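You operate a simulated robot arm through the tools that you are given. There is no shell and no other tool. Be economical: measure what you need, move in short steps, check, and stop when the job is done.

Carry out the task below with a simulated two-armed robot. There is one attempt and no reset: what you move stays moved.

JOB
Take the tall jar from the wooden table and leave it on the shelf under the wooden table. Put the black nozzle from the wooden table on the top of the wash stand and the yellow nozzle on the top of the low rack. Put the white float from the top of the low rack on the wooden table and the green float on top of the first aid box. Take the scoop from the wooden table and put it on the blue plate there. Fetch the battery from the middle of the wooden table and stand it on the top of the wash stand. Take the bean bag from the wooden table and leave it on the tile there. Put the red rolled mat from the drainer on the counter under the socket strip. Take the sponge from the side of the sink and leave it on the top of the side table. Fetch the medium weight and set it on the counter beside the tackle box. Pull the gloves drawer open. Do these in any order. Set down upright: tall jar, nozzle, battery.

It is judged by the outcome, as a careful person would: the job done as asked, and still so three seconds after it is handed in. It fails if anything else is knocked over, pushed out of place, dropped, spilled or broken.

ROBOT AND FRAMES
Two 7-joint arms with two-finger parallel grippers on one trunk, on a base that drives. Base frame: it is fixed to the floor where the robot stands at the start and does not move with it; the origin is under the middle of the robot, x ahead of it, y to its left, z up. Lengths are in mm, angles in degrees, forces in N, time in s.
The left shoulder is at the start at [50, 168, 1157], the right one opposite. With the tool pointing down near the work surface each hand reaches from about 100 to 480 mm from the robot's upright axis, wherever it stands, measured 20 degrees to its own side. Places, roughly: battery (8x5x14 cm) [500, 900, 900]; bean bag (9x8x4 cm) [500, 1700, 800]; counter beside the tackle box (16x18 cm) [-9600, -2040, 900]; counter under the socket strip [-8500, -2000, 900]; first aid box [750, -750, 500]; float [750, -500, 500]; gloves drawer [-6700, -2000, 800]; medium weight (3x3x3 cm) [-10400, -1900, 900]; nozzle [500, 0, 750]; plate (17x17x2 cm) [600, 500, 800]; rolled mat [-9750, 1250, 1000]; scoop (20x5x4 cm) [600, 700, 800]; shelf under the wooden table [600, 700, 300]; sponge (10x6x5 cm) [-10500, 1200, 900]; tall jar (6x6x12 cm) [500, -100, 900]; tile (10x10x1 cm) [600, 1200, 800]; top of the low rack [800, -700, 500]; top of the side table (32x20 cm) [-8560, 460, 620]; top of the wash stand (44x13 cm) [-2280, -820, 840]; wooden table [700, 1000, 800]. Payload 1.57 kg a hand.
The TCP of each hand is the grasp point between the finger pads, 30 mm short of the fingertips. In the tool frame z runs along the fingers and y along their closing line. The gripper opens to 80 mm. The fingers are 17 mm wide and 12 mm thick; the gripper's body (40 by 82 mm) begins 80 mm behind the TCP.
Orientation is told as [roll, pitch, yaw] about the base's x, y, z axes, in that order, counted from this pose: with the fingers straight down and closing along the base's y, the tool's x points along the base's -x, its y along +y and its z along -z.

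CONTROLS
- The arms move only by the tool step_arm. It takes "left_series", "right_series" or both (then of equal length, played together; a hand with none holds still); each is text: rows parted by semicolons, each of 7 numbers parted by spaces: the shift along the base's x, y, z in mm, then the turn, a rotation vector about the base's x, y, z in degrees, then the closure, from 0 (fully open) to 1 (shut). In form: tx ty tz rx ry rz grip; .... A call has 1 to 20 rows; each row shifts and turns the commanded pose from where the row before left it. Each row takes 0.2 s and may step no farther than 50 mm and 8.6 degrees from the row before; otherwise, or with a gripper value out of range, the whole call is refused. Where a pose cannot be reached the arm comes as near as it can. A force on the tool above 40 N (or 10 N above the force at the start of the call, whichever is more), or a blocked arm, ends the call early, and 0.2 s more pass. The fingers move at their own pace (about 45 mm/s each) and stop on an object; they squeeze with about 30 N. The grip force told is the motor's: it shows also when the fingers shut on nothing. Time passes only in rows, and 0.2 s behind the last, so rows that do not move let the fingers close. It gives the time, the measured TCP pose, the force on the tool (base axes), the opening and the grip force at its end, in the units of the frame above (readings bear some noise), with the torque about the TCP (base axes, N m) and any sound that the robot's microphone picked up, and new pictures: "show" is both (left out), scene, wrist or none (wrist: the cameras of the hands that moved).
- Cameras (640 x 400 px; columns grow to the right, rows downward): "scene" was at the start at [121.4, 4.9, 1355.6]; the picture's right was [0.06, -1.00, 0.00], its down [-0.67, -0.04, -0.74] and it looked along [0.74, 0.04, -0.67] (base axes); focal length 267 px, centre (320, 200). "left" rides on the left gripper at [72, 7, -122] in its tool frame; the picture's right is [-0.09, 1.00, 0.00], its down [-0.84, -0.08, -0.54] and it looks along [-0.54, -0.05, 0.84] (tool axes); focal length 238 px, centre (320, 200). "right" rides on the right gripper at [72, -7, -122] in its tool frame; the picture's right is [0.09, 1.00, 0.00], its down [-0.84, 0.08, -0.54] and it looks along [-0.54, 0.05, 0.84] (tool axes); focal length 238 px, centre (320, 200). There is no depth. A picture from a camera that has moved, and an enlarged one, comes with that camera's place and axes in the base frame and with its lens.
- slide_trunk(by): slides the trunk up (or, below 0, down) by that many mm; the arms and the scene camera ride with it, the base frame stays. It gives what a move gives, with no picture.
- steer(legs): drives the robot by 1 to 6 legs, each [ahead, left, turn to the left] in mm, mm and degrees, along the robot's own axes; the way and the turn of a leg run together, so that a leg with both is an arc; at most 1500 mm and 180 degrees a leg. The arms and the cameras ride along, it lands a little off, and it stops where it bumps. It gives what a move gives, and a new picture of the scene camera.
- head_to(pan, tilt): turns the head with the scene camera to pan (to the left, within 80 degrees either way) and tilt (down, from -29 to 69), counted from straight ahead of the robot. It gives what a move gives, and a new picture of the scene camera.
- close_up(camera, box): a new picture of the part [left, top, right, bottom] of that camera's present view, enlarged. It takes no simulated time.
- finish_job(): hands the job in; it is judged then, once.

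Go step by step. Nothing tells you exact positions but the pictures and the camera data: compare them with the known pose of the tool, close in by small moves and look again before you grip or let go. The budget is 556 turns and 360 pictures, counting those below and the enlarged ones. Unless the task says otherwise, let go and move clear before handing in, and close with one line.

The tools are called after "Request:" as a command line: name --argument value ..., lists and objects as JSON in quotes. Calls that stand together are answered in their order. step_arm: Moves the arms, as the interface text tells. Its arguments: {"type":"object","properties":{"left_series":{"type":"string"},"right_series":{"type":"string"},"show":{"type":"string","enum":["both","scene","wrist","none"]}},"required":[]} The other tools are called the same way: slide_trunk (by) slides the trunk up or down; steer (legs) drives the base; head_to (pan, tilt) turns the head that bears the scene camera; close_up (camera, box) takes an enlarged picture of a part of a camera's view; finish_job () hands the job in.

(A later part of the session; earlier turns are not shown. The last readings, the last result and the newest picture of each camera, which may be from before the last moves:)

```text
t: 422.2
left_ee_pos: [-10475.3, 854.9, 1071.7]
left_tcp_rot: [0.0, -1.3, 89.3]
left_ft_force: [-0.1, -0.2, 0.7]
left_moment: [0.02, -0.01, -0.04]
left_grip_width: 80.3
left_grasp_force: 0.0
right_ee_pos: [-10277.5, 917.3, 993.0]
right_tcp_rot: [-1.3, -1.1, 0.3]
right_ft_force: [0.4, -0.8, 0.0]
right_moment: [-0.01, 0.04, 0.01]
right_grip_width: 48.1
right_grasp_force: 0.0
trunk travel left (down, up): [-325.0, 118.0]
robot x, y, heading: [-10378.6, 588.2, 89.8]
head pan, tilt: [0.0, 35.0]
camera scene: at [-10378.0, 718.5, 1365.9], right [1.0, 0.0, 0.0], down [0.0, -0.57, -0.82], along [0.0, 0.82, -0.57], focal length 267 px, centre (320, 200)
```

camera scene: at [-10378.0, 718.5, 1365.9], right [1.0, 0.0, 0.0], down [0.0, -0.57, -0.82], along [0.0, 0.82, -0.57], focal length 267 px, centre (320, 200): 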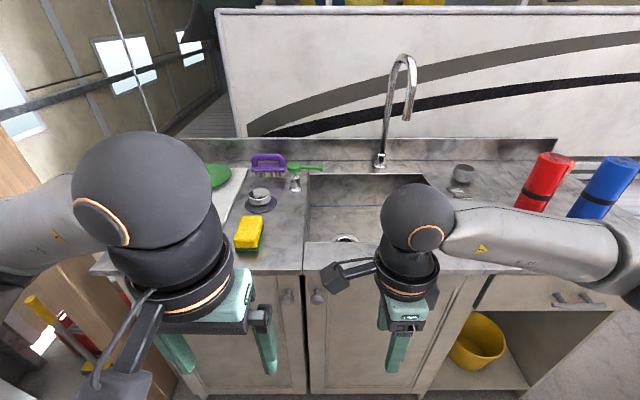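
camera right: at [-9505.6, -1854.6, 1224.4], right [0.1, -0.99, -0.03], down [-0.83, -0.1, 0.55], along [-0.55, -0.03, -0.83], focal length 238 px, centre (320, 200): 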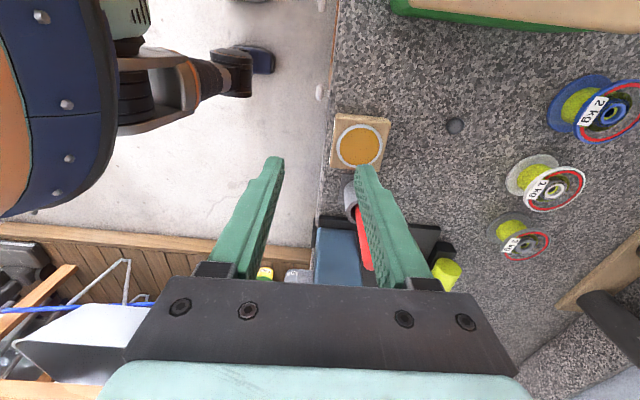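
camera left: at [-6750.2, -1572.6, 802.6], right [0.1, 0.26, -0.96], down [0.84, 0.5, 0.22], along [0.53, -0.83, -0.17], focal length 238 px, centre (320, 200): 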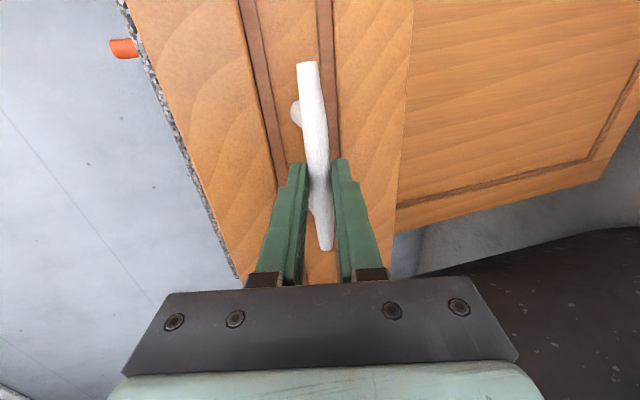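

Request:
steer --legs '[[165, 0, 0.2]]'

Request:
step_arm --left_series "-16 38 -10 0 0 0 0;-16 38 -10 0 0 0 0;-16 38 -15 0 0 0 0;-16 38 -20 0 0 0 0;-16 38 -25 0 0 0 0" --show "both"

```text
t: 423.6
left_ee_pos: [-10475.2, 1018.7, 1071.8]
left_tcp_rot: [0.0, -1.2, 89.9]
left_ft_force: [-0.8, -0.1, -0.3]
left_moment: [-0.01, -0.01, 0.0]
left_grip_width: 80.0
left_grasp_force: 0.0
right_ee_pos: [-10279.9, 1080.7, 991.1]
right_tcp_rot: [-1.6, -1.1, 0.6]
right_ft_force: [-0.8, 0.4, -0.8]
right_moment: [0.0, 0.03, -0.02]
right_grip_width: 47.8
right_grasp_force: 0.1
trunk travel left (down, up): [-325.0, 118.0]
robot x, y, heading: [-10379.5, 756.0, 90.0]
head pan, tilt: [0.0, 35.0]
camera scene: at [-10378.6, 882.8, 1365.8], right [1.0, 0.0, 0.0], down [0.0, -0.57, -0.82], along [0.0, 0.82, -0.57], focal length 267 px, centre (320, 200)
```

scene: 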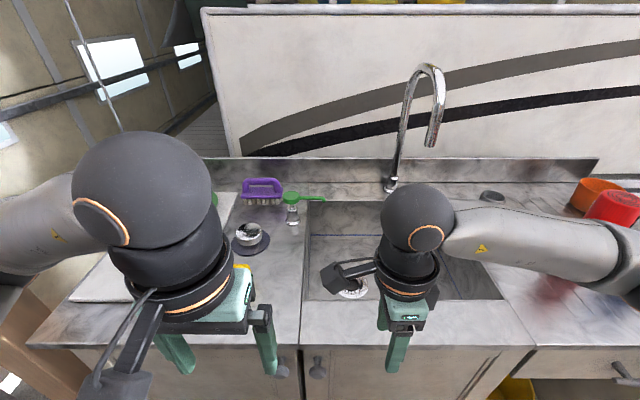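

```text
t: 424.8
left_ee_pos: [-10556.7, 1205.8, 993.5]
left_tcp_rot: [0.1, -1.3, 89.8]
left_ft_force: [-0.2, -0.7, 0.6]
left_moment: [0.0, 0.01, 0.0]
left_grip_width: 79.9
left_grasp_force: 0.1
right_ee_pos: [-10279.8, 1082.0, 992.6]
right_tcp_rot: [-1.4, -1.0, 0.5]
right_ft_force: [-0.4, 0.7, -0.6]
right_moment: [-0.01, 0.0, -0.02]
right_grip_width: 48.1
right_grasp_force: 0.0
trunk travel left (down, up): [-325.0, 118.0]
robot x, y, heading: [-10374.8, 751.6, 89.9]
head pan, tilt: [0.0, 35.0]
camera scene: at [-10378.8, 882.4, 1365.8], right [1.0, 0.0, 0.0], down [0.0, -0.57, -0.82], along [0.0, 0.82, -0.57], focal length 267 px, centre (320, 200)
camera left: at [-10564.0, 1130.7, 1114.2], right [-1.0, 0.1, 0.0], down [0.08, 0.82, 0.56], along [0.05, 0.56, -0.83], focal length 238 px, centre (320, 200)
```

scene: 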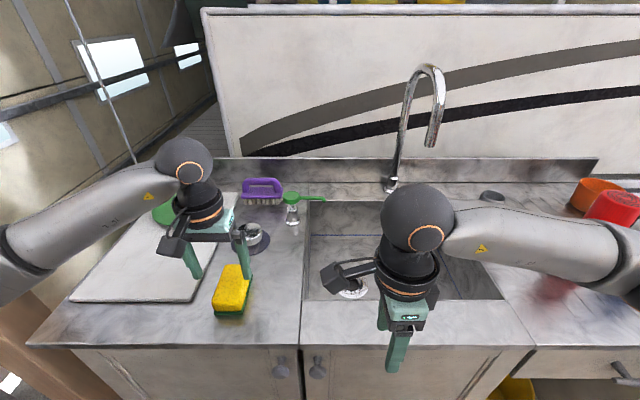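
left: 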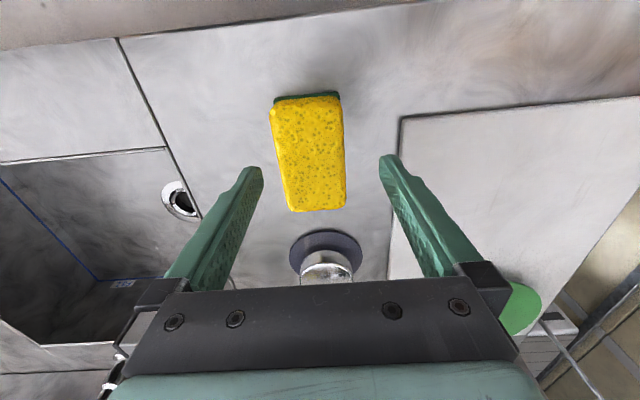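

Request:
step_arm --left_series "5 2 -25 0 0 4.5 0;0 0 -18 0 0 0 0" --show "wrist"

```text
t: 425.4
left_ee_pos: [-10550.8, 1210.1, 948.7]
left_tcp_rot: [0.0, -1.2, 94.3]
left_ft_force: [-0.2, 0.0, 0.3]
left_moment: [0.0, 0.0, 0.01]
left_grip_width: 80.2
left_grasp_force: 0.1
right_ee_pos: [-10279.8, 1081.1, 993.0]
right_tcp_rot: [-1.4, -1.0, 0.6]
right_ft_force: [-0.9, 0.4, -0.4]
right_moment: [0.0, -0.02, 0.01]
right_grip_width: 47.8
right_grasp_force: 0.1
trunk travel left (down, up): [-325.0, 118.0]
robot x, y, heading: [-10377.5, 754.7, 90.1]
head pan, tilt: [0.0, 35.0]
camera left: at [-10551.3, 1134.5, 1070.0], right [-1.0, 0.02, 0.0], down [0.02, 0.83, 0.56], along [0.01, 0.56, -0.83], focal length 238 px, centre (320, 200)
```

left: 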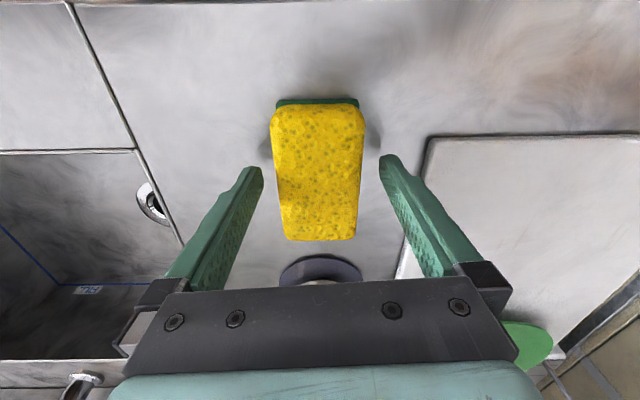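

Aligned over the sponge. I'll lower a little and grip.

Request:
step_arm --left_series "0 -3 -8 0 0 0 0.1;0 0 -2 0 0 0 1;0 0 0 0 0 0 1;0 0 0 0 0 0 1;0 0 0 0 0 0 1" --show "none"

Request:
step_arm --left_series "0 0 25 0 0 0 1;0 0 35 0 0 0 1;0 -20 35 0 0 0 1;10 -35 20 0 0 0 1;10 -45 0 0 0 0 1;10 -45 0 0 0 0 1" --show "both"

```text
t: 426.6
left_ee_pos: [-10550.8, 1206.2, 940.6]
left_tcp_rot: [0.1, -1.4, 94.2]
left_ft_force: [2.0, 1.8, 6.1]
left_moment: [0.12, -0.07, -0.12]
left_grip_width: 55.2
left_grasp_force: 30.0
right_ee_pos: [-10280.5, 1081.0, 994.9]
right_tcp_rot: [-1.3, -1.0, 0.5]
right_ft_force: [0.2, 0.3, -0.2]
right_moment: [-0.01, 0.04, 0.02]
right_grip_width: 47.8
right_grasp_force: 0.2
trunk travel left (down, up): [-325.0, 118.0]
robot x, y, heading: [-10374.7, 752.7, 90.3]
head pan, tilt: [0.0, 35.0]
```

```text
t: 428.0
left_ee_pos: [-10522.4, 1062.3, 1059.6]
left_tcp_rot: [0.2, -1.3, 94.3]
left_ft_force: [0.2, -0.6, -0.7]
left_moment: [0.03, 0.03, -0.01]
left_grip_width: 54.8
left_grasp_force: 30.0
right_ee_pos: [-10280.7, 1082.3, 994.1]
right_tcp_rot: [-1.4, -1.0, 0.5]
right_ft_force: [-0.1, 0.7, 0.6]
right_moment: [0.01, -0.01, 0.02]
right_grip_width: 47.7
right_grasp_force: 0.1
trunk travel left (down, up): [-325.0, 118.0]
robot x, y, heading: [-10375.1, 751.4, 90.2]
head pan, tilt: [0.0, 35.0]
camera scene: at [-10378.4, 881.8, 1365.9], right [1.0, 0.0, 0.0], down [0.0, -0.57, -0.82], along [0.0, 0.82, -0.57], focal length 267 px, centre (320, 200)
camera left: at [-10523.6, 986.1, 1180.7], right [-1.0, 0.02, 0.0], down [0.02, 0.83, 0.56], along [0.01, 0.56, -0.83], focal length 238 px, centre (320, 200)
```

scene: 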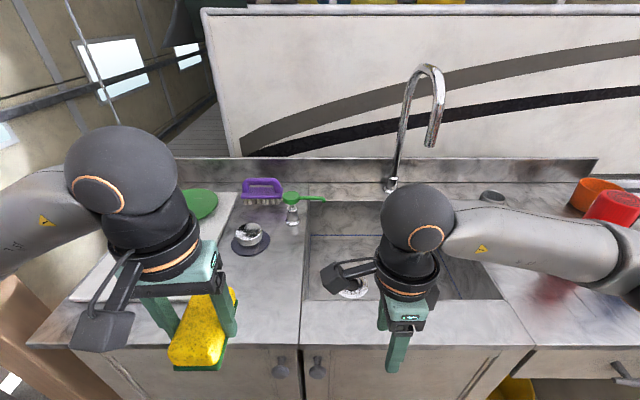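
left: 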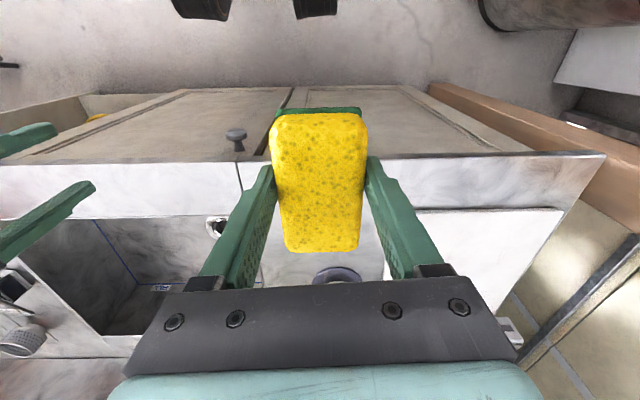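

The sponge is held. I'll raise the right hand and shift right to the red mat.

Request:
step_arm --right_series "0 -15 40 0 0 0 0;0 -15 40 0 0 0 0;0 0 40 0 0 0 0;0 0 40 0 0 0 0" --show "none"

Request:
steer --legs '[[0, -400, 0]]'

Request:
head_to --pan -15 --tilt 35

```text
t: 429.0
left_ee_pos: [-10521.8, 1062.4, 1059.6]
left_tcp_rot: [0.0, -1.3, 94.3]
left_ft_force: [-0.5, 0.6, -0.3]
left_moment: [0.01, -0.01, -0.01]
left_grip_width: 54.5
left_grasp_force: 30.3
right_ee_pos: [-10279.8, 1050.8, 1153.5]
right_tcp_rot: [-1.5, -1.0, 0.6]
right_ft_force: [-0.1, 0.0, -0.5]
right_moment: [-0.01, 0.0, -0.02]
right_grip_width: 80.1
right_grasp_force: 0.0
trunk travel left (down, up): [-325.0, 118.0]
robot x, y, heading: [-10376.0, 752.4, 90.1]
head pan, tilt: [0.0, 35.0]
```

```text
t: 433.1
left_ee_pos: [-10123.8, 1063.2, 1059.8]
left_tcp_rot: [0.1, -1.4, 94.0]
left_ft_force: [0.7, 0.1, -1.1]
left_moment: [0.0, 0.04, -0.03]
left_grip_width: 54.3
left_grasp_force: 29.5
right_ee_pos: [-9880.3, 1051.5, 1152.3]
right_tcp_rot: [-1.5, -1.0, 0.3]
right_ft_force: [0.0, -0.6, 0.8]
right_moment: [0.01, 0.0, -0.03]
right_grip_width: 80.0
right_grasp_force: 0.0
trunk travel left (down, up): [-325.0, 118.0]
robot x, y, heading: [-9977.4, 753.8, 90.2]
head pan, tilt: [0.0, 35.0]
camera scene: at [-9980.0, 882.5, 1365.9], right [1.0, 0.0, 0.0], down [0.0, -0.57, -0.82], along [0.0, 0.82, -0.57], focal length 267 px, centre (320, 200)
```

scene: 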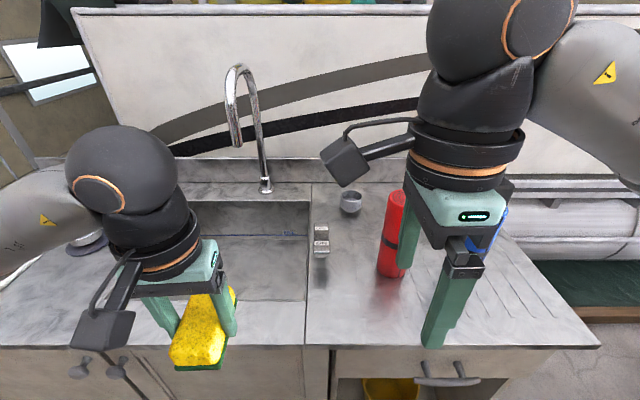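

```text
t: 433.8
left_ee_pos: [-10122.9, 1064.1, 1060.1]
left_tcp_rot: [-0.1, -1.3, 94.1]
left_ft_force: [0.4, -1.3, 0.2]
left_moment: [0.01, -0.01, -0.02]
left_grip_width: 54.2
left_grasp_force: 29.6
right_ee_pos: [-9880.7, 1051.2, 1152.2]
right_tcp_rot: [-1.4, -1.0, 0.5]
right_ft_force: [-0.5, 0.0, 0.6]
right_moment: [0.02, -0.03, -0.02]
right_grip_width: 79.7
right_grasp_force: 0.1
trunk travel left (down, up): [-325.0, 118.0]
robot x, y, heading: [-9977.5, 755.1, 90.1]
head pan, tilt: [-15.0, 35.0]
camera scene: at [-9957.4, 879.5, 1365.9], right [0.97, -0.26, 0.0], down [-0.15, -0.55, -0.82], along [0.21, 0.79, -0.57], focal length 267 px, centre (320, 200)
```

scene: 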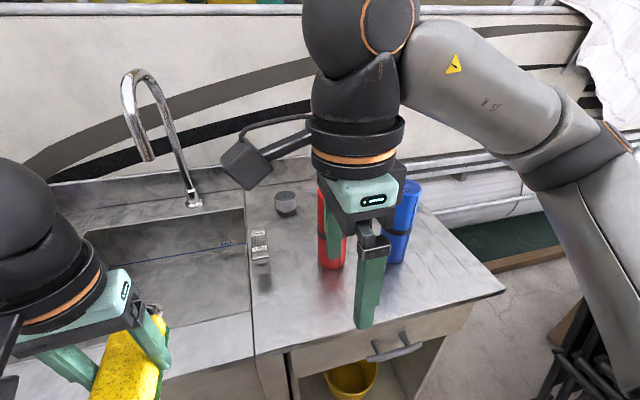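

Request:
step_arm --right_series "11 42 5 0 0 0 0;11 42 5 0 0 0 0;11 42 5 0 0 0 0;11 42 0 0 0 0 0;10 42 0 0 0 0 0" --show "both"

```text
t: 435.0
left_ee_pos: [-10124.0, 1064.2, 1059.4]
left_tcp_rot: [0.1, -1.3, 94.3]
left_ft_force: [-0.8, -0.8, 0.0]
left_moment: [-0.03, -0.01, 0.02]
left_grip_width: 54.2
left_grasp_force: 30.0
right_ee_pos: [-9829.5, 1263.8, 1169.0]
right_tcp_rot: [-1.4, -1.0, 0.4]
right_ft_force: [0.4, 0.0, 0.5]
right_moment: [0.02, -0.01, -0.01]
right_grip_width: 80.0
right_grasp_force: 0.1
trunk travel left (down, up): [-325.0, 118.0]
robot x, y, heading: [-9978.1, 751.9, 90.0]
head pan, tilt: [-15.0, 35.0]
camera scene: at [-9957.6, 880.0, 1365.8], right [0.97, -0.26, 0.0], down [-0.15, -0.55, -0.82], along [0.21, 0.79, -0.57], focal length 267 px, centre (320, 200)
camera right: at [-9905.5, 1260.4, 1290.1], right [-0.1, 0.99, -0.03], down [0.83, 0.1, 0.56], along [0.55, 0.03, -0.83], focal length 238 px, centre (320, 200)
```

scene: 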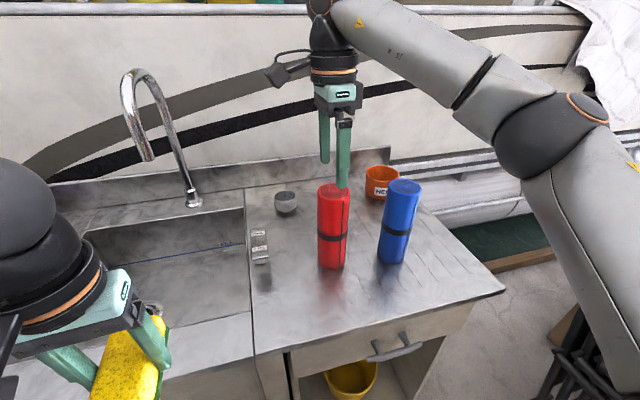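
right: 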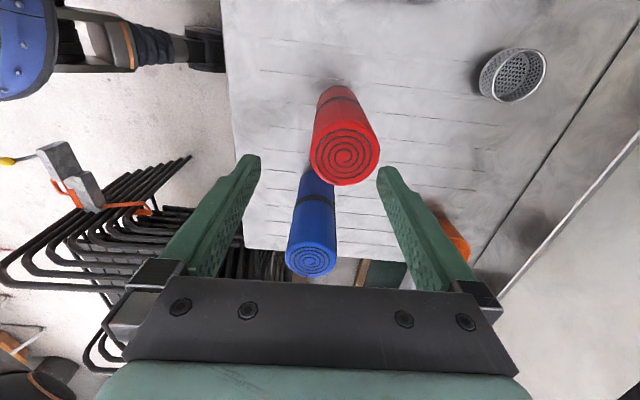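

The red mat's top is at about [-9822,1285,1087], roughly 64 mm wide. I'll centre over it.

Request:
step_arm --right_series "4 11 -15 0 0 0 0;4 10 -20 0 0 0 0" --show "wrist"

```text
t: 435.6
left_ee_pos: [-10123.9, 1064.3, 1059.1]
left_tcp_rot: [0.2, -1.3, 94.1]
left_ft_force: [-0.5, -0.5, -1.2]
left_moment: [0.0, -0.01, -0.02]
left_grip_width: 53.8
left_grasp_force: 29.6
right_ee_pos: [-9818.9, 1284.3, 1131.8]
right_tcp_rot: [-1.6, -1.0, 0.4]
right_ft_force: [0.1, 0.9, -0.2]
right_moment: [-0.04, 0.01, 0.05]
right_grip_width: 79.9
right_grasp_force: 0.2
trunk travel left (down, up): [-325.0, 118.0]
robot x, y, heading: [-9979.4, 756.9, 89.8]
head pan, tilt: [-15.0, 35.0]
camera right: at [-9894.3, 1280.2, 1253.7], right [-0.1, 0.99, -0.03], down [0.83, 0.1, 0.55], along [0.55, 0.03, -0.83], focal length 238 px, centre (320, 200)
```

right: 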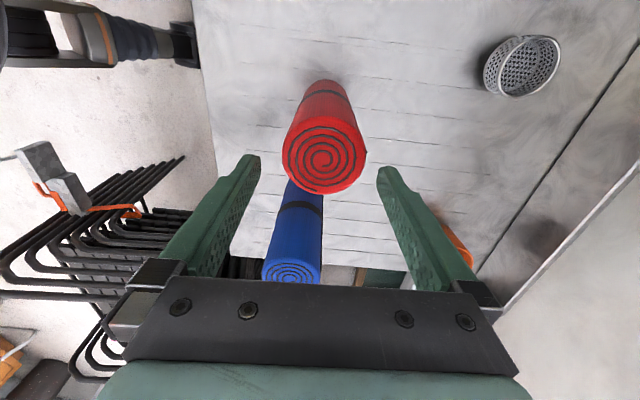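

Request:
step_arm --right_series "-6 0 -20 0 0 0 0;0 0 -25 0 0 0 0" --show "wrist"

```text
t: 436.2
left_ee_pos: [-10123.3, 1063.8, 1059.4]
left_tcp_rot: [0.0, -1.2, 94.1]
left_ft_force: [-0.3, -0.6, 0.2]
left_moment: [0.01, -0.01, -0.01]
left_grip_width: 54.1
left_grasp_force: 30.4
right_ee_pos: [-9826.1, 1283.0, 1085.4]
right_tcp_rot: [-1.4, -0.9, 0.3]
right_ft_force: [-0.5, 0.0, -0.3]
right_moment: [0.02, 0.04, 0.03]
right_grip_width: 80.0
right_grasp_force: 0.0
trunk travel left (down, up): [-325.0, 118.0]
robot x, y, heading: [-9981.3, 753.4, 90.0]
head pan, tilt: [-15.0, 35.0]
camera right: at [-9900.9, 1279.1, 1207.6], right [-0.1, 0.99, -0.03], down [0.83, 0.1, 0.55], along [0.55, 0.03, -0.83], focal length 238 px, centre (320, 200)
```

right: 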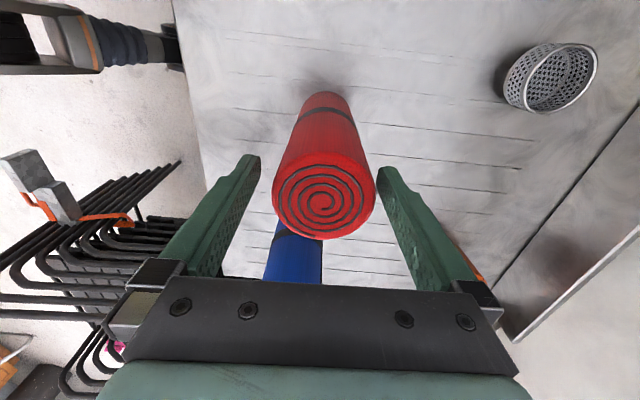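

Request:
step_arm --right_series "0 0 -25 0 0 0 0;0 0 -25 0 0 0 0;0 0 -10 0 0 0 0" --show "wrist"

```text
t: 437.0
left_ee_pos: [-10124.2, 1062.4, 1059.6]
left_tcp_rot: [0.0, -1.3, 94.1]
left_ft_force: [0.4, 0.2, -0.4]
left_moment: [-0.02, 0.0, 0.0]
left_grip_width: 54.1
left_grasp_force: 30.3
right_ee_pos: [-9825.8, 1282.1, 1028.0]
right_tcp_rot: [-1.4, -1.0, 0.4]
right_ft_force: [-0.3, -1.0, 0.2]
right_moment: [-0.04, 0.01, -0.04]
right_grip_width: 80.0
right_grasp_force: 0.2
trunk travel left (down, up): [-325.0, 118.0]
robot x, y, heading: [-9979.1, 753.6, 90.0]
head pan, tilt: [-15.0, 35.0]
camera right: at [-9901.0, 1278.5, 1148.1], right [-0.1, 0.99, -0.03], down [0.83, 0.1, 0.55], along [0.55, 0.03, -0.83], focal length 238 px, centre (320, 200)
```

right: 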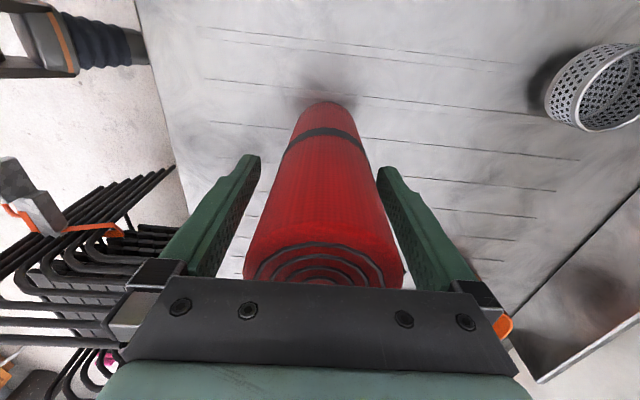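

Good depth. I'll close on the mat and lift.

Request:
step_arm --right_series "0 0 0 0 0 0 1;0 0 0 0 0 0 1;0 0 0 0 0 0 1;0 0 0 0 0 0 1" --show "none"

Request:
step_arm --right_series "0 0 25 0 0 0 1;0 0 35 0 0 0 1;0 0 40 0 0 0 1;0 -20 35 0 0 0 1;0 -40 0 0 0 0 1;0 -45 0 0 0 0 1;0 -45 0 0 0 0 1;0 -45 0 0 0 0 1" --show "both"

```text
t: 438.0
left_ee_pos: [-10123.2, 1064.3, 1060.4]
left_tcp_rot: [0.0, -1.2, 94.0]
left_ft_force: [0.5, -0.7, -0.3]
left_moment: [-0.01, 0.0, 0.0]
left_grip_width: 53.8
left_grasp_force: 30.3
right_ee_pos: [-9825.8, 1283.1, 1027.3]
right_tcp_rot: [-1.4, -0.9, 0.4]
right_ft_force: [0.1, 0.4, 1.1]
right_moment: [0.33, 0.02, 0.01]
right_grip_width: 62.7
right_grasp_force: 30.2
trunk travel left (down, up): [-325.0, 118.0]
robot x, y, heading: [-9976.6, 754.3, 89.9]
head pan, tilt: [-15.0, 35.0]
```

```text
t: 439.8
left_ee_pos: [-10123.4, 1063.3, 1059.5]
left_tcp_rot: [0.0, -1.4, 94.1]
left_ft_force: [-0.4, -0.5, 0.1]
left_moment: [-0.02, 0.01, 0.0]
left_grip_width: 54.0
left_grasp_force: 29.9
right_ee_pos: [-9825.3, 1086.5, 1161.7]
right_tcp_rot: [-1.4, -1.0, 0.3]
right_ft_force: [-0.7, 0.8, -1.7]
right_moment: [0.01, 0.07, -0.01]
right_grip_width: 62.6
right_grasp_force: 30.3
trunk travel left (down, up): [-325.0, 118.0]
robot x, y, heading: [-9976.8, 752.1, 90.0]
head pan, tilt: [-15.0, 35.0]
camera scene: at [-9957.2, 879.1, 1365.9], right [0.97, -0.26, 0.0], down [-0.15, -0.55, -0.82], along [0.21, 0.79, -0.57], focal length 267 px, centre (320, 200)
camera right: at [-9901.0, 1084.1, 1283.5], right [-0.1, 0.99, -0.03], down [0.83, 0.1, 0.55], along [0.55, 0.03, -0.83], focal length 238 px, centre (320, 200)
```

scene: 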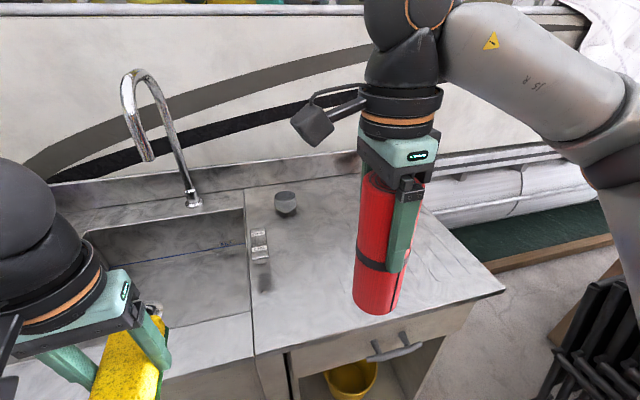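
right: 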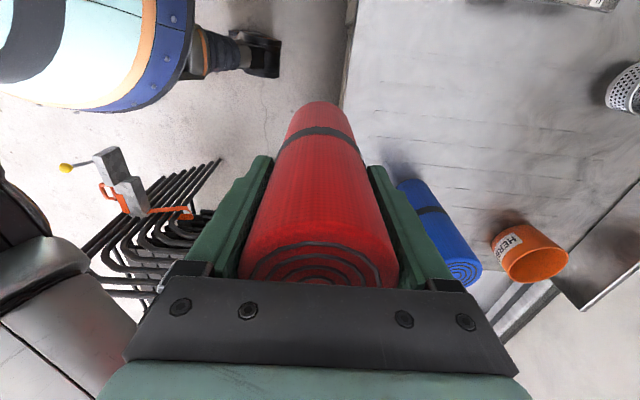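

The mat is held. I'll back away and drive over toward the side table, keeping south of the chairs.

Request:
steer --legs '[[-900, 0, 0], [0, -1250, 0]]'

Request:
head_to --pan 0 --tilt 40

```text
t: 455.6
left_ee_pos: [-8825.1, 148.2, 1060.1]
left_tcp_rot: [0.0, -1.3, 92.0]
left_ft_force: [-0.4, 0.3, -0.3]
left_moment: [-0.01, 0.0, -0.01]
left_grip_width: 53.9
left_grasp_force: 30.5
right_ee_pos: [-8527.5, 160.9, 1163.1]
right_tcp_rot: [-1.5, -1.0, -1.7]
right_ft_force: [1.1, 1.0, -2.2]
right_moment: [0.0, 0.01, 0.0]
right_grip_width: 62.7
right_grasp_force: 30.2
trunk travel left (down, up): [-325.0, 118.0]
robot x, y, heading: [-8693.4, -166.7, 88.2]
head pan, tilt: [-15.0, 35.0]
camera scene: at [-8666.2, -43.4, 1365.9], right [0.96, -0.29, 0.0], down [-0.17, -0.55, -0.82], along [0.24, 0.78, -0.57], focal length 267 px, centre (320, 200)
```

scene: 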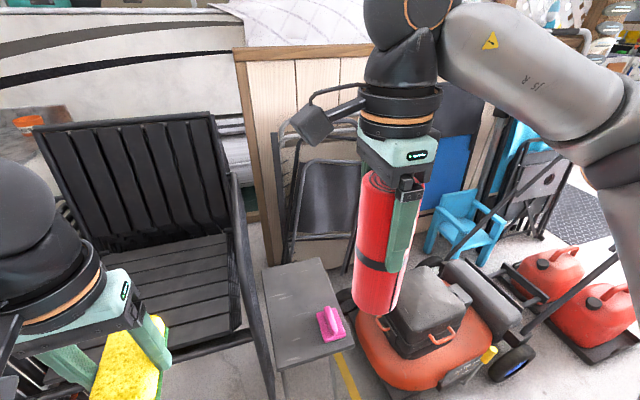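

```text
t: 456.4
left_ee_pos: [-8824.5, 148.0, 1059.0]
left_tcp_rot: [-0.1, -1.4, 92.1]
left_ft_force: [-0.4, -0.2, -0.2]
left_moment: [0.02, 0.01, 0.01]
left_grip_width: 53.9
left_grasp_force: 30.2
right_ee_pos: [-8527.4, 162.2, 1162.9]
right_tcp_rot: [-1.6, -1.0, -1.7]
right_ft_force: [0.2, -0.5, -1.7]
right_moment: [0.02, -0.01, 0.01]
right_grip_width: 62.7
right_grasp_force: 30.1
trunk travel left (down, up): [-325.0, 118.0]
robot x, y, heading: [-8691.2, -169.7, 87.7]
head pan, tilt: [0.0, 40.0]
camera scene: at [-8689.0, -42.6, 1358.3], right [1.0, -0.04, 0.0], down [-0.02, -0.64, -0.77], along [0.03, 0.77, -0.64], focal length 267 px, centre (320, 200)
```

scene: 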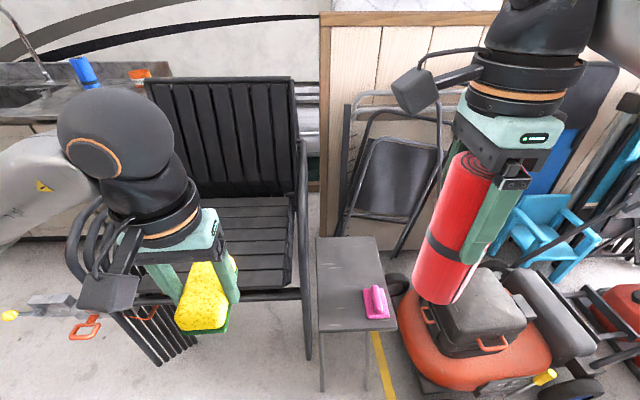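

The side table's top spans x -8677..-8468, y 284..628, z≈620, with a pink item at its right. I'll set the sponge on the front-left part near [-8620,355], moving the base and lowering the trunk.

Request:
steer --legs '[[110, -165, 2]]'

Request:
slide_trunk --by -220

Request:
head_to --pan 5 --tilt 50

```text
t: 458.5
left_ee_pos: [-8669.5, 249.3, 1058.9]
left_tcp_rot: [0.0, -1.4, 94.2]
left_ft_force: [-0.3, -0.5, 0.1]
left_moment: [0.0, 0.02, 0.02]
left_grip_width: 53.9
left_grasp_force: 30.4
right_ee_pos: [-8373.5, 273.3, 1162.0]
right_tcp_rot: [-1.6, -1.1, 0.5]
right_ft_force: [0.1, -0.3, -1.9]
right_moment: [0.03, 0.07, -0.04]
right_grip_width: 62.8
right_grasp_force: 29.8
trunk travel left (down, up): [-325.0, 118.0]
robot x, y, heading: [-8518.1, -59.5, 89.8]
head pan, tilt: [0.0, 40.0]
camera scene: at [-8526.4, 64.2, 1358.3], right [1.0, 0.0, 0.0], down [0.0, -0.64, -0.77], along [0.0, 0.77, -0.64], focal length 267 px, centre (320, 200)
```

scene: 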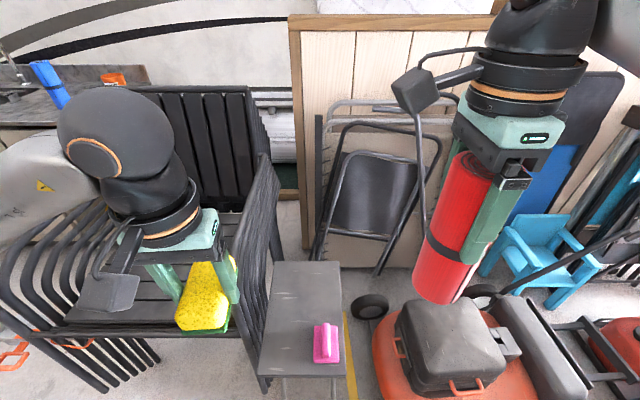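

```text
t: 460.8
left_ee_pos: [-8670.9, 248.1, 840.6]
left_tcp_rot: [0.0, -1.2, 94.3]
left_ft_force: [-0.1, 0.4, -1.1]
left_moment: [0.0, 0.0, 0.05]
left_grip_width: 54.3
left_grasp_force: 29.9
right_ee_pos: [-8373.3, 273.6, 941.7]
right_tcp_rot: [-1.4, -1.0, 0.5]
right_ft_force: [0.3, -0.5, -1.9]
right_moment: [-0.01, 0.01, 0.02]
right_grip_width: 62.9
right_grasp_force: 30.2
trunk travel left (down, up): [-105.0, 338.0]
robot x, y, heading: [-8521.7, -59.0, 89.9]
head pan, tilt: [0.0, 40.0]
```

```text
t: 461.6
left_ee_pos: [-8669.7, 247.4, 840.5]
left_tcp_rot: [0.0, -1.4, 94.2]
left_ft_force: [0.1, -0.2, 0.2]
left_moment: [0.0, -0.02, 0.0]
left_grip_width: 54.0
left_grasp_force: 30.1
right_ee_pos: [-8373.1, 273.3, 941.7]
right_tcp_rot: [-1.4, -1.1, 0.4]
right_ft_force: [-0.8, -0.2, -2.8]
right_moment: [0.0, 0.02, 0.03]
right_grip_width: 62.7
right_grasp_force: 29.9
trunk travel left (down, up): [-105.0, 338.0]
robot x, y, heading: [-8527.7, -65.6, 90.5]
head pan, tilt: [5.0, 50.0]
camera scene: at [-8533.4, 55.6, 1124.2], right [1.0, 0.09, 0.0], down [0.07, -0.76, -0.64], along [-0.06, 0.64, -0.77], focal length 267 px, centre (320, 200)
```

scene: 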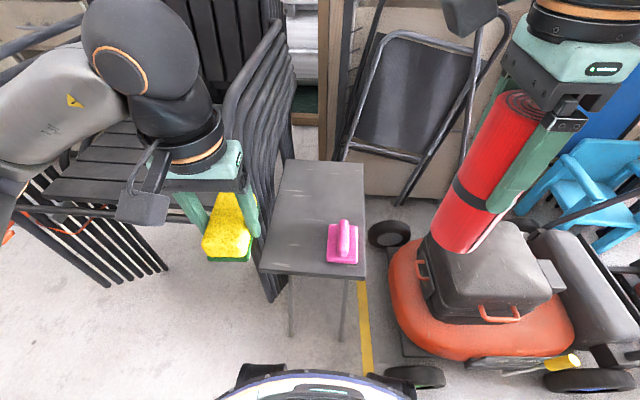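

Request:
step_arm --left_series "16 36 0 0 0 0 1;16 36 0 0 0 0 1;16 36 -20 0 0 0 1;0 0 -40 0 0 0 1;0 0 -40 0 0 0 1" --show "both"

```text
t: 462.8
left_ee_pos: [-8621.5, 356.0, 738.4]
left_tcp_rot: [0.0, -1.3, 94.2]
left_ft_force: [-0.3, 0.5, -0.7]
left_moment: [-0.03, -0.01, -0.02]
left_grip_width: 54.2
left_grasp_force: 29.8
right_ee_pos: [-8373.0, 274.4, 942.1]
right_tcp_rot: [-1.3, -1.0, 0.5]
right_ft_force: [-1.2, -0.7, -2.4]
right_moment: [0.02, 0.0, -0.02]
right_grip_width: 62.8
right_grasp_force: 29.9
trunk travel left (down, up): [-105.0, 338.0]
robot x, y, heading: [-8521.2, -56.2, 89.9]
head pan, tilt: [5.0, 50.0]
camera scene: at [-8533.4, 55.6, 1124.2], right [1.0, 0.09, 0.0], down [0.07, -0.76, -0.64], along [-0.06, 0.64, -0.77], focal length 267 px, centre (320, 200)
camera left: at [-8623.0, 279.7, 858.7], right [-1.0, 0.02, 0.0], down [0.02, 0.83, 0.56], along [0.01, 0.56, -0.83], focal length 238 px, centre (320, 200)
```

scene: 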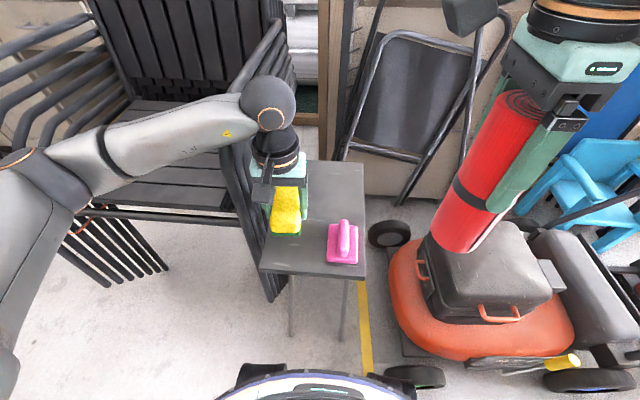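
left: 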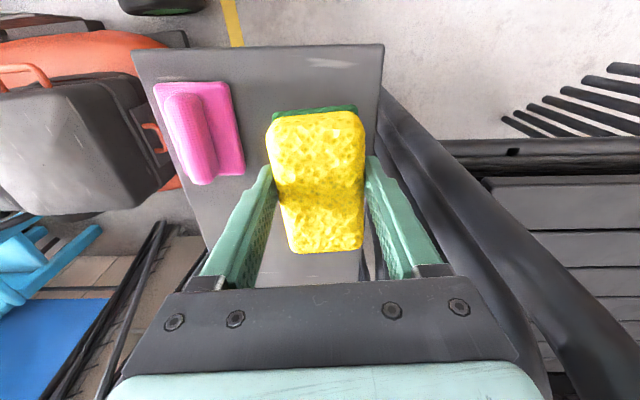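

Request:
step_arm --left_series "5 0 -40 0 0 0 1;0 0 -30 0 0 0 1;0 0 -8 0 0 0 1;0 0 -4 0 0 0 1" --show "none"

Request:
step_arm --left_series "0 0 -3 0 0 0 1;0 0 -3 0 0 0 1;0 0 -3 0 0 0 1" --show "wrist"

```text
t: 463.8
left_ee_pos: [-8616.3, 356.8, 660.6]
left_tcp_rot: [0.0, -1.6, 94.3]
left_ft_force: [-2.3, -3.7, 17.0]
left_moment: [-0.12, 0.13, 0.08]
left_grip_width: 53.7
left_grasp_force: 30.3
right_ee_pos: [-8372.8, 271.9, 942.9]
right_tcp_rot: [-1.4, -1.0, 0.5]
right_ft_force: [0.7, 0.2, -1.3]
right_moment: [-0.02, 0.0, 0.0]
right_grip_width: 62.9
right_grasp_force: 30.3
trunk travel left (down, up): [-105.0, 338.0]
robot x, y, heading: [-8522.8, -60.8, 90.1]
head pan, tilt: [5.0, 50.0]
```

```text
t: 464.3
left_ee_pos: [-8614.8, 356.5, 658.1]
left_tcp_rot: [-0.2, -1.9, 94.3]
left_ft_force: [-3.2, -4.9, 16.0]
left_moment: [-0.36, 0.33, 0.0]
left_grip_width: 54.0
left_grasp_force: 30.0
right_ee_pos: [-8373.3, 272.4, 942.4]
right_tcp_rot: [-1.4, -1.0, 0.5]
right_ft_force: [0.6, 0.2, -2.1]
right_moment: [0.01, -0.05, 0.0]
right_grip_width: 62.9
right_grasp_force: 29.7
trunk travel left (down, up): [-105.0, 338.0]
robot x, y, heading: [-8525.6, -63.1, 90.1]
head pan, tilt: [5.0, 50.0]
stopped in row 2 (left hand): the force on the tool passed its limit at 46 N (the readings are from after the stop); the commanded pose is now the measured one
camera left: at [-8618.1, 279.9, 778.8], right [-1.0, 0.02, 0.0], down [0.01, 0.82, 0.57], along [0.01, 0.57, -0.82], focal length 238 px, centre (320, 200)
```

left: 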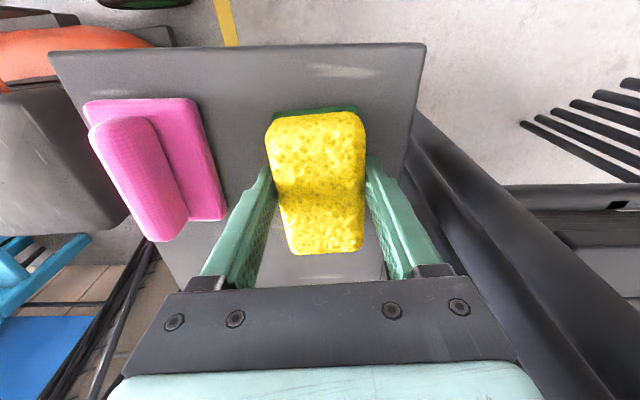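

The sponge is down on the table. I'll relieve and release it.

Request:
step_arm --left_series "0 0 3 0 0 0 1;0 0 1 0 0 0 0.3;0 0 0 0 0 0 0.1;0 0 0 0 0 0 0.1;0 0 25 0 0 0 0.1;0 0 40 0 0 0 0.1;0 0 45 0 0 0 0.1;0 -20 40 0 0 0 0.1" --show "both"

```text
t: 466.1
left_ee_pos: [-8616.7, 335.3, 811.6]
left_tcp_rot: [0.0, -1.7, 94.2]
left_ft_force: [-0.4, -0.5, -0.3]
left_moment: [-0.02, 0.01, 0.03]
left_grip_width: 72.2
left_grasp_force: 0.1
right_ee_pos: [-8373.0, 273.5, 941.5]
right_tcp_rot: [-1.3, -1.1, 0.5]
right_ft_force: [0.3, 0.0, -2.3]
right_moment: [0.0, 0.02, 0.01]
right_grip_width: 62.6
right_grasp_force: 30.1
trunk travel left (down, up): [-105.0, 338.0]
robot x, y, heading: [-8522.4, -59.7, 90.0]
head pan, tilt: [5.0, 50.0]
camera scene: at [-8533.5, 55.5, 1124.1], right [1.0, 0.09, 0.0], down [0.07, -0.76, -0.64], along [-0.06, 0.64, -0.77], focal length 267 px, centre (320, 200)
camera left: at [-8618.0, 258.6, 933.6], right [-1.0, 0.02, 0.0], down [0.02, 0.82, 0.57], along [0.01, 0.57, -0.82], focal length 238 px, centre (320, 200)
```

scene: 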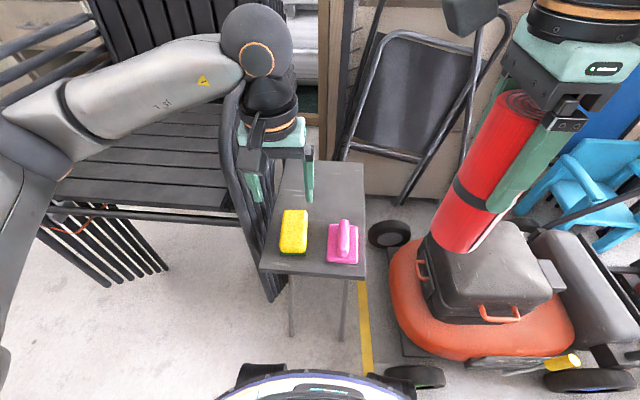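
left: 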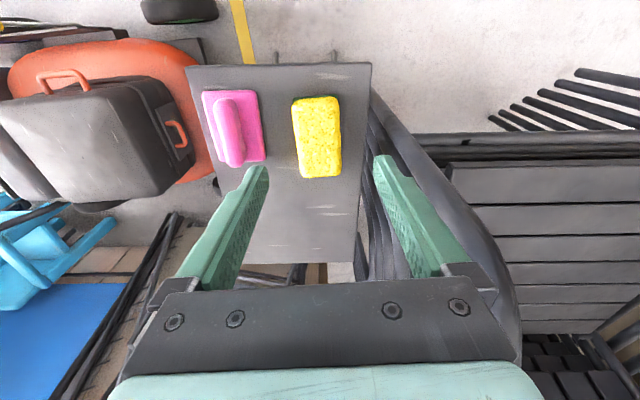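

The sponge is on the side table. Finally the mat: I'll raise the trunk, back off, turn to the counter and find the socket strip.

Request:
slide_trunk --by 220

Request:
steer --legs '[[-480, 0, 0], [0, 0, 180], [0, 450, 0]]'

Request:
head_to --pan -10 --tilt 20

```text
t: 468.4
left_ee_pos: [-8616.9, 335.3, 1033.0]
left_tcp_rot: [-0.2, -1.7, 94.3]
left_ft_force: [0.1, -0.5, -0.1]
left_moment: [0.0, -0.02, 0.01]
left_grip_width: 71.8
left_grasp_force: 0.1
right_ee_pos: [-8374.1, 273.1, 1162.2]
right_tcp_rot: [-1.4, -1.0, 0.5]
right_ft_force: [-0.5, 0.0, -1.1]
right_moment: [-0.02, 0.04, 0.0]
right_grip_width: 62.9
right_grasp_force: 30.0
trunk travel left (down, up): [-325.0, 118.0]
robot x, y, heading: [-8527.8, -58.0, 89.8]
head pan, tilt: [5.0, 50.0]
```

```text
t: 482.7
left_ee_pos: [-7988.3, -948.2, 1033.2]
left_tcp_rot: [-0.1, -1.7, -86.9]
left_ft_force: [-0.2, 0.5, -0.5]
left_moment: [0.02, -0.02, -0.01]
left_grip_width: 71.7
left_grasp_force: 0.2
right_ee_pos: [-8231.1, -880.1, 1161.8]
right_tcp_rot: [-1.4, -1.0, 179.3]
right_ft_force: [0.5, -1.0, -3.1]
right_moment: [0.03, 0.01, -0.01]
right_grip_width: 63.0
right_grasp_force: 29.5
trunk travel left (down, up): [-325.0, 118.0]
robot x, y, heading: [-8073.0, -550.5, -91.2]
head pan, tilt: [5.0, 50.0]
camera scene: at [-8070.7, -665.4, 1344.1], right [-1.0, -0.07, 0.0], down [-0.05, 0.76, -0.64], along [0.04, -0.64, -0.77], focal length 267 px, centre (320, 200)
```

scene: 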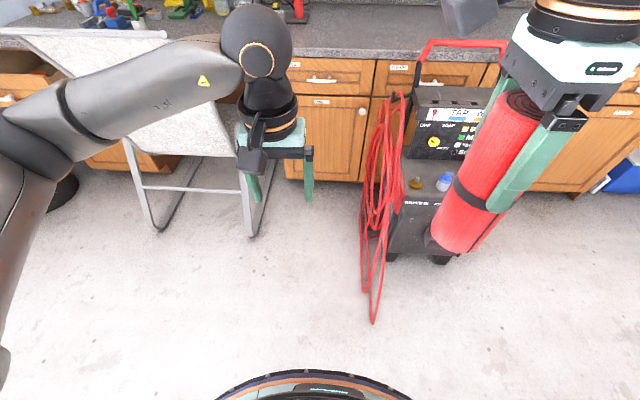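

```text
t: 483.7
left_ee_pos: [-7990.1, -947.2, 1033.3]
left_tcp_rot: [-0.1, -1.7, -86.9]
left_ft_force: [-0.4, 0.1, -0.1]
left_moment: [-0.02, -0.03, -0.01]
left_grip_width: 71.9
left_grasp_force: 0.1
right_ee_pos: [-8232.3, -880.6, 1162.1]
right_tcp_rot: [-1.5, -0.9, 179.3]
right_ft_force: [0.1, 0.0, -1.6]
right_moment: [-0.02, -0.02, 0.01]
right_grip_width: 62.8
right_grasp_force: 29.8
trunk travel left (down, up): [-325.0, 118.0]
robot x, y, heading: [-8076.5, -544.8, -91.2]
head pan, tilt: [-10.0, 20.0]
camera scene: at [-8094.0, -680.0, 1389.6], right [-0.98, 0.19, 0.0], down [0.07, 0.34, -0.94], along [-0.18, -0.92, -0.34], focal length 267 px, centre (320, 200)
```

scene: 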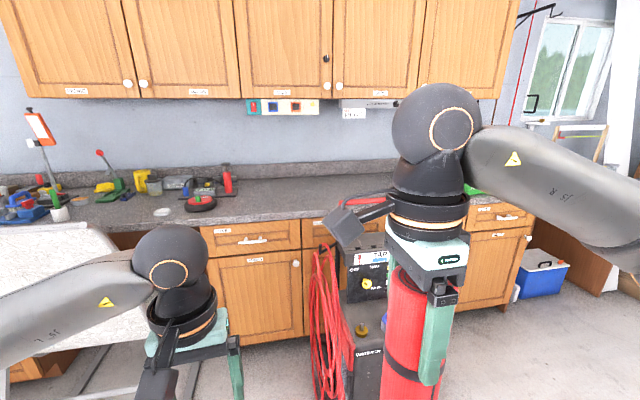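

The socket strip hangs above x≈-8005..-8390, so I'll stand the mat near [-8040,-1930], entering the gap between chair and compressor. First I'll raise and tuck the left arm so it clears the chair back.

Request:
step_arm --left_series "0 30 30 0 0 0 0;0 30 30 0 0 0 0;0 30 30 0 0 0 0;0 30 30 0 0 0 0;0 30 30 0 0 0 0;0 0 30 0 0 0 0" --show "none"

Request:
steer --legs '[[0, 178, 1.2], [450, 0, 0]]'

Request:
head_to --pan 0 --tilt 55

```text
t: 485.1
left_ee_pos: [-7991.1, -797.3, 1214.3]
left_tcp_rot: [-0.1, -1.7, -87.0]
left_ft_force: [0.1, 0.3, 0.4]
left_moment: [0.01, -0.01, 0.03]
left_grip_width: 79.9
left_grasp_force: 0.0
right_ee_pos: [-8230.9, -880.0, 1160.8]
right_tcp_rot: [-1.5, -0.9, 179.3]
right_ft_force: [-0.1, -1.2, -2.9]
right_moment: [-0.05, -0.03, 0.01]
right_grip_width: 62.6
right_grasp_force: 29.8
trunk travel left (down, up): [-325.0, 118.0]
robot x, y, heading: [-8071.0, -552.6, -91.1]
head pan, tilt: [-10.0, 20.0]
```

```text
t: 489.6
left_ee_pos: [-7813.9, -1243.6, 1214.8]
left_tcp_rot: [-0.1, -1.7, -86.6]
left_ft_force: [-1.1, -0.4, 0.3]
left_moment: [0.03, 0.0, -0.01]
left_grip_width: 80.0
left_grasp_force: 0.0
right_ee_pos: [-8052.5, -1327.6, 1162.1]
right_tcp_rot: [-1.6, -1.0, 179.7]
right_ft_force: [0.4, -0.5, -1.3]
right_moment: [0.0, -0.03, 0.04]
right_grip_width: 63.1
right_grasp_force: 29.8
trunk travel left (down, up): [-325.0, 118.0]
robot x, y, heading: [-7896.8, -993.9, -90.6]
head pan, tilt: [-10.0, 20.0]
camera scene: at [-7916.7, -1126.5, 1389.6], right [-0.98, 0.19, 0.0], down [0.06, 0.34, -0.94], along [-0.17, -0.92, -0.34], focal length 267 px, centre (320, 200)
```

scene: 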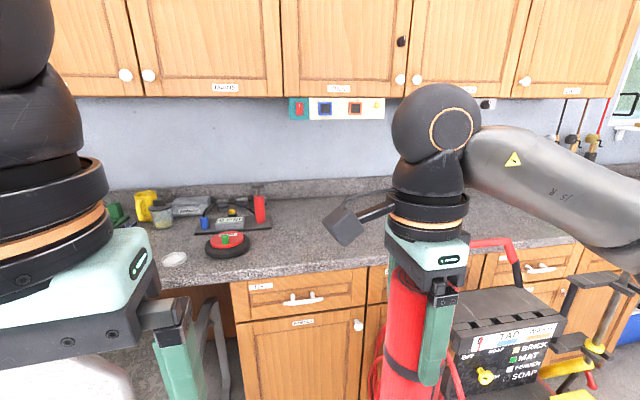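

```text
t: 490.6
left_ee_pos: [-7813.0, -1242.8, 1213.8]
left_tcp_rot: [-0.1, -1.6, -86.6]
left_ft_force: [-0.2, 0.8, -0.7]
left_moment: [-0.02, -0.01, 0.01]
left_grip_width: 80.0
left_grasp_force: 0.0
right_ee_pos: [-8052.6, -1327.5, 1162.7]
right_tcp_rot: [-1.4, -1.0, 179.7]
right_ft_force: [-0.2, 0.1, -2.3]
right_moment: [0.03, 0.0, 0.04]
right_grip_width: 62.6
right_grasp_force: 30.1
trunk travel left (down, up): [-325.0, 118.0]
robot x, y, heading: [-7894.5, -994.0, -90.8]
head pan, tilt: [0.0, 55.0]
camera scene: at [-7900.3, -1106.6, 1337.7], right [-1.0, 0.01, 0.0], down [0.01, 0.82, -0.57], along [-0.01, -0.57, -0.82], focal length 267 px, centre (320, 200)
```

scene: 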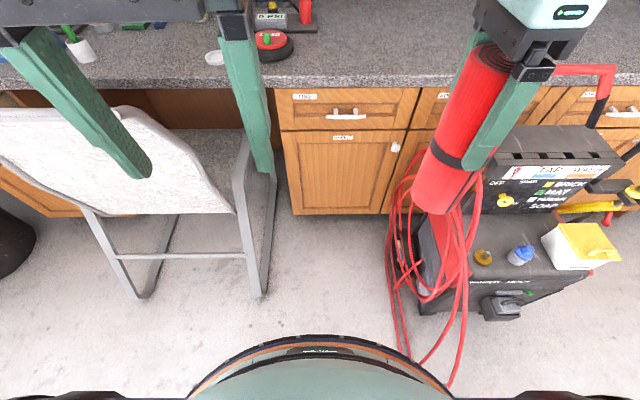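

Request:
steer --legs '[[200, -15, 0.8]]'

Request:
steer --legs '[[130, 0, 0]]'

```text
t: 492.2
left_ee_pos: [-7826.5, -1443.6, 1214.0]
left_tcp_rot: [-0.1, -1.6, -85.9]
left_ft_force: [0.1, 0.0, 0.1]
left_moment: [0.02, 0.0, -0.01]
left_grip_width: 80.1
left_grasp_force: 0.0
right_ee_pos: [-8065.4, -1530.9, 1162.6]
right_tcp_rot: [-1.5, -1.0, -179.8]
right_ft_force: [-0.5, 0.1, -2.6]
right_moment: [0.0, -0.01, -0.02]
right_grip_width: 62.8
right_grasp_force: 30.2
trunk travel left (down, up): [-325.0, 118.0]
robot x, y, heading: [-7915.2, -1194.9, -90.2]
head pan, tilt: [0.0, 55.0]
camera scene: at [-7915.5, -1308.8, 1337.5], right [-1.0, 0.0, 0.0], down [0.0, 0.82, -0.57], along [0.0, -0.57, -0.82], focal length 267 px, centre (320, 200)
```

scene: 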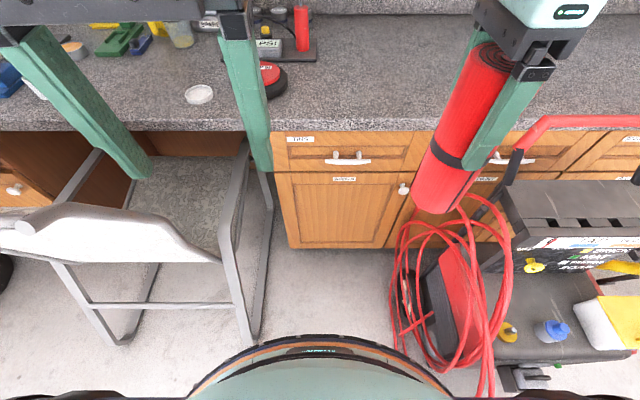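

```text
t: 493.5
left_ee_pos: [-7826.7, -1578.3, 1213.7]
left_tcp_rot: [-0.1, -1.7, -86.0]
left_ft_force: [0.6, -0.6, 0.0]
left_moment: [0.05, -0.02, 0.01]
left_grip_width: 80.0
left_grasp_force: 0.1
right_ee_pos: [-8066.2, -1664.7, 1163.0]
right_tcp_rot: [-1.5, -1.0, -179.7]
right_ft_force: [-0.3, -0.4, -2.4]
right_moment: [0.06, -0.02, 0.0]
right_grip_width: 63.1
right_grasp_force: 30.3
trunk travel left (down, up): [-325.0, 118.0]
robot x, y, heading: [-7910.9, -1329.9, -90.2]
head pan, tilt: [0.0, 55.0]
camera scene: at [-7915.9, -1442.2, 1337.5], right [-1.0, 0.0, 0.0], down [0.0, 0.82, -0.57], along [0.0, -0.57, -0.82], focal length 267 px, centre (320, 200)
```

scene: 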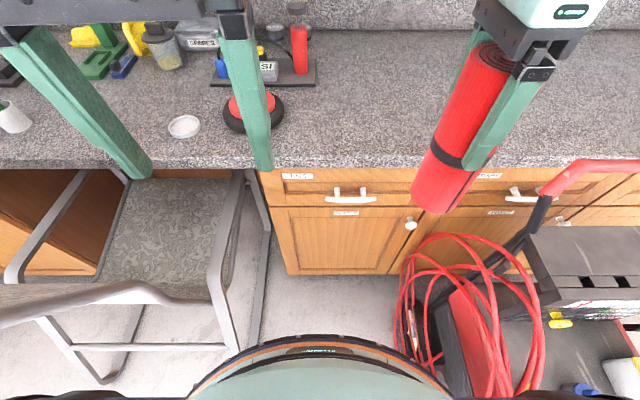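

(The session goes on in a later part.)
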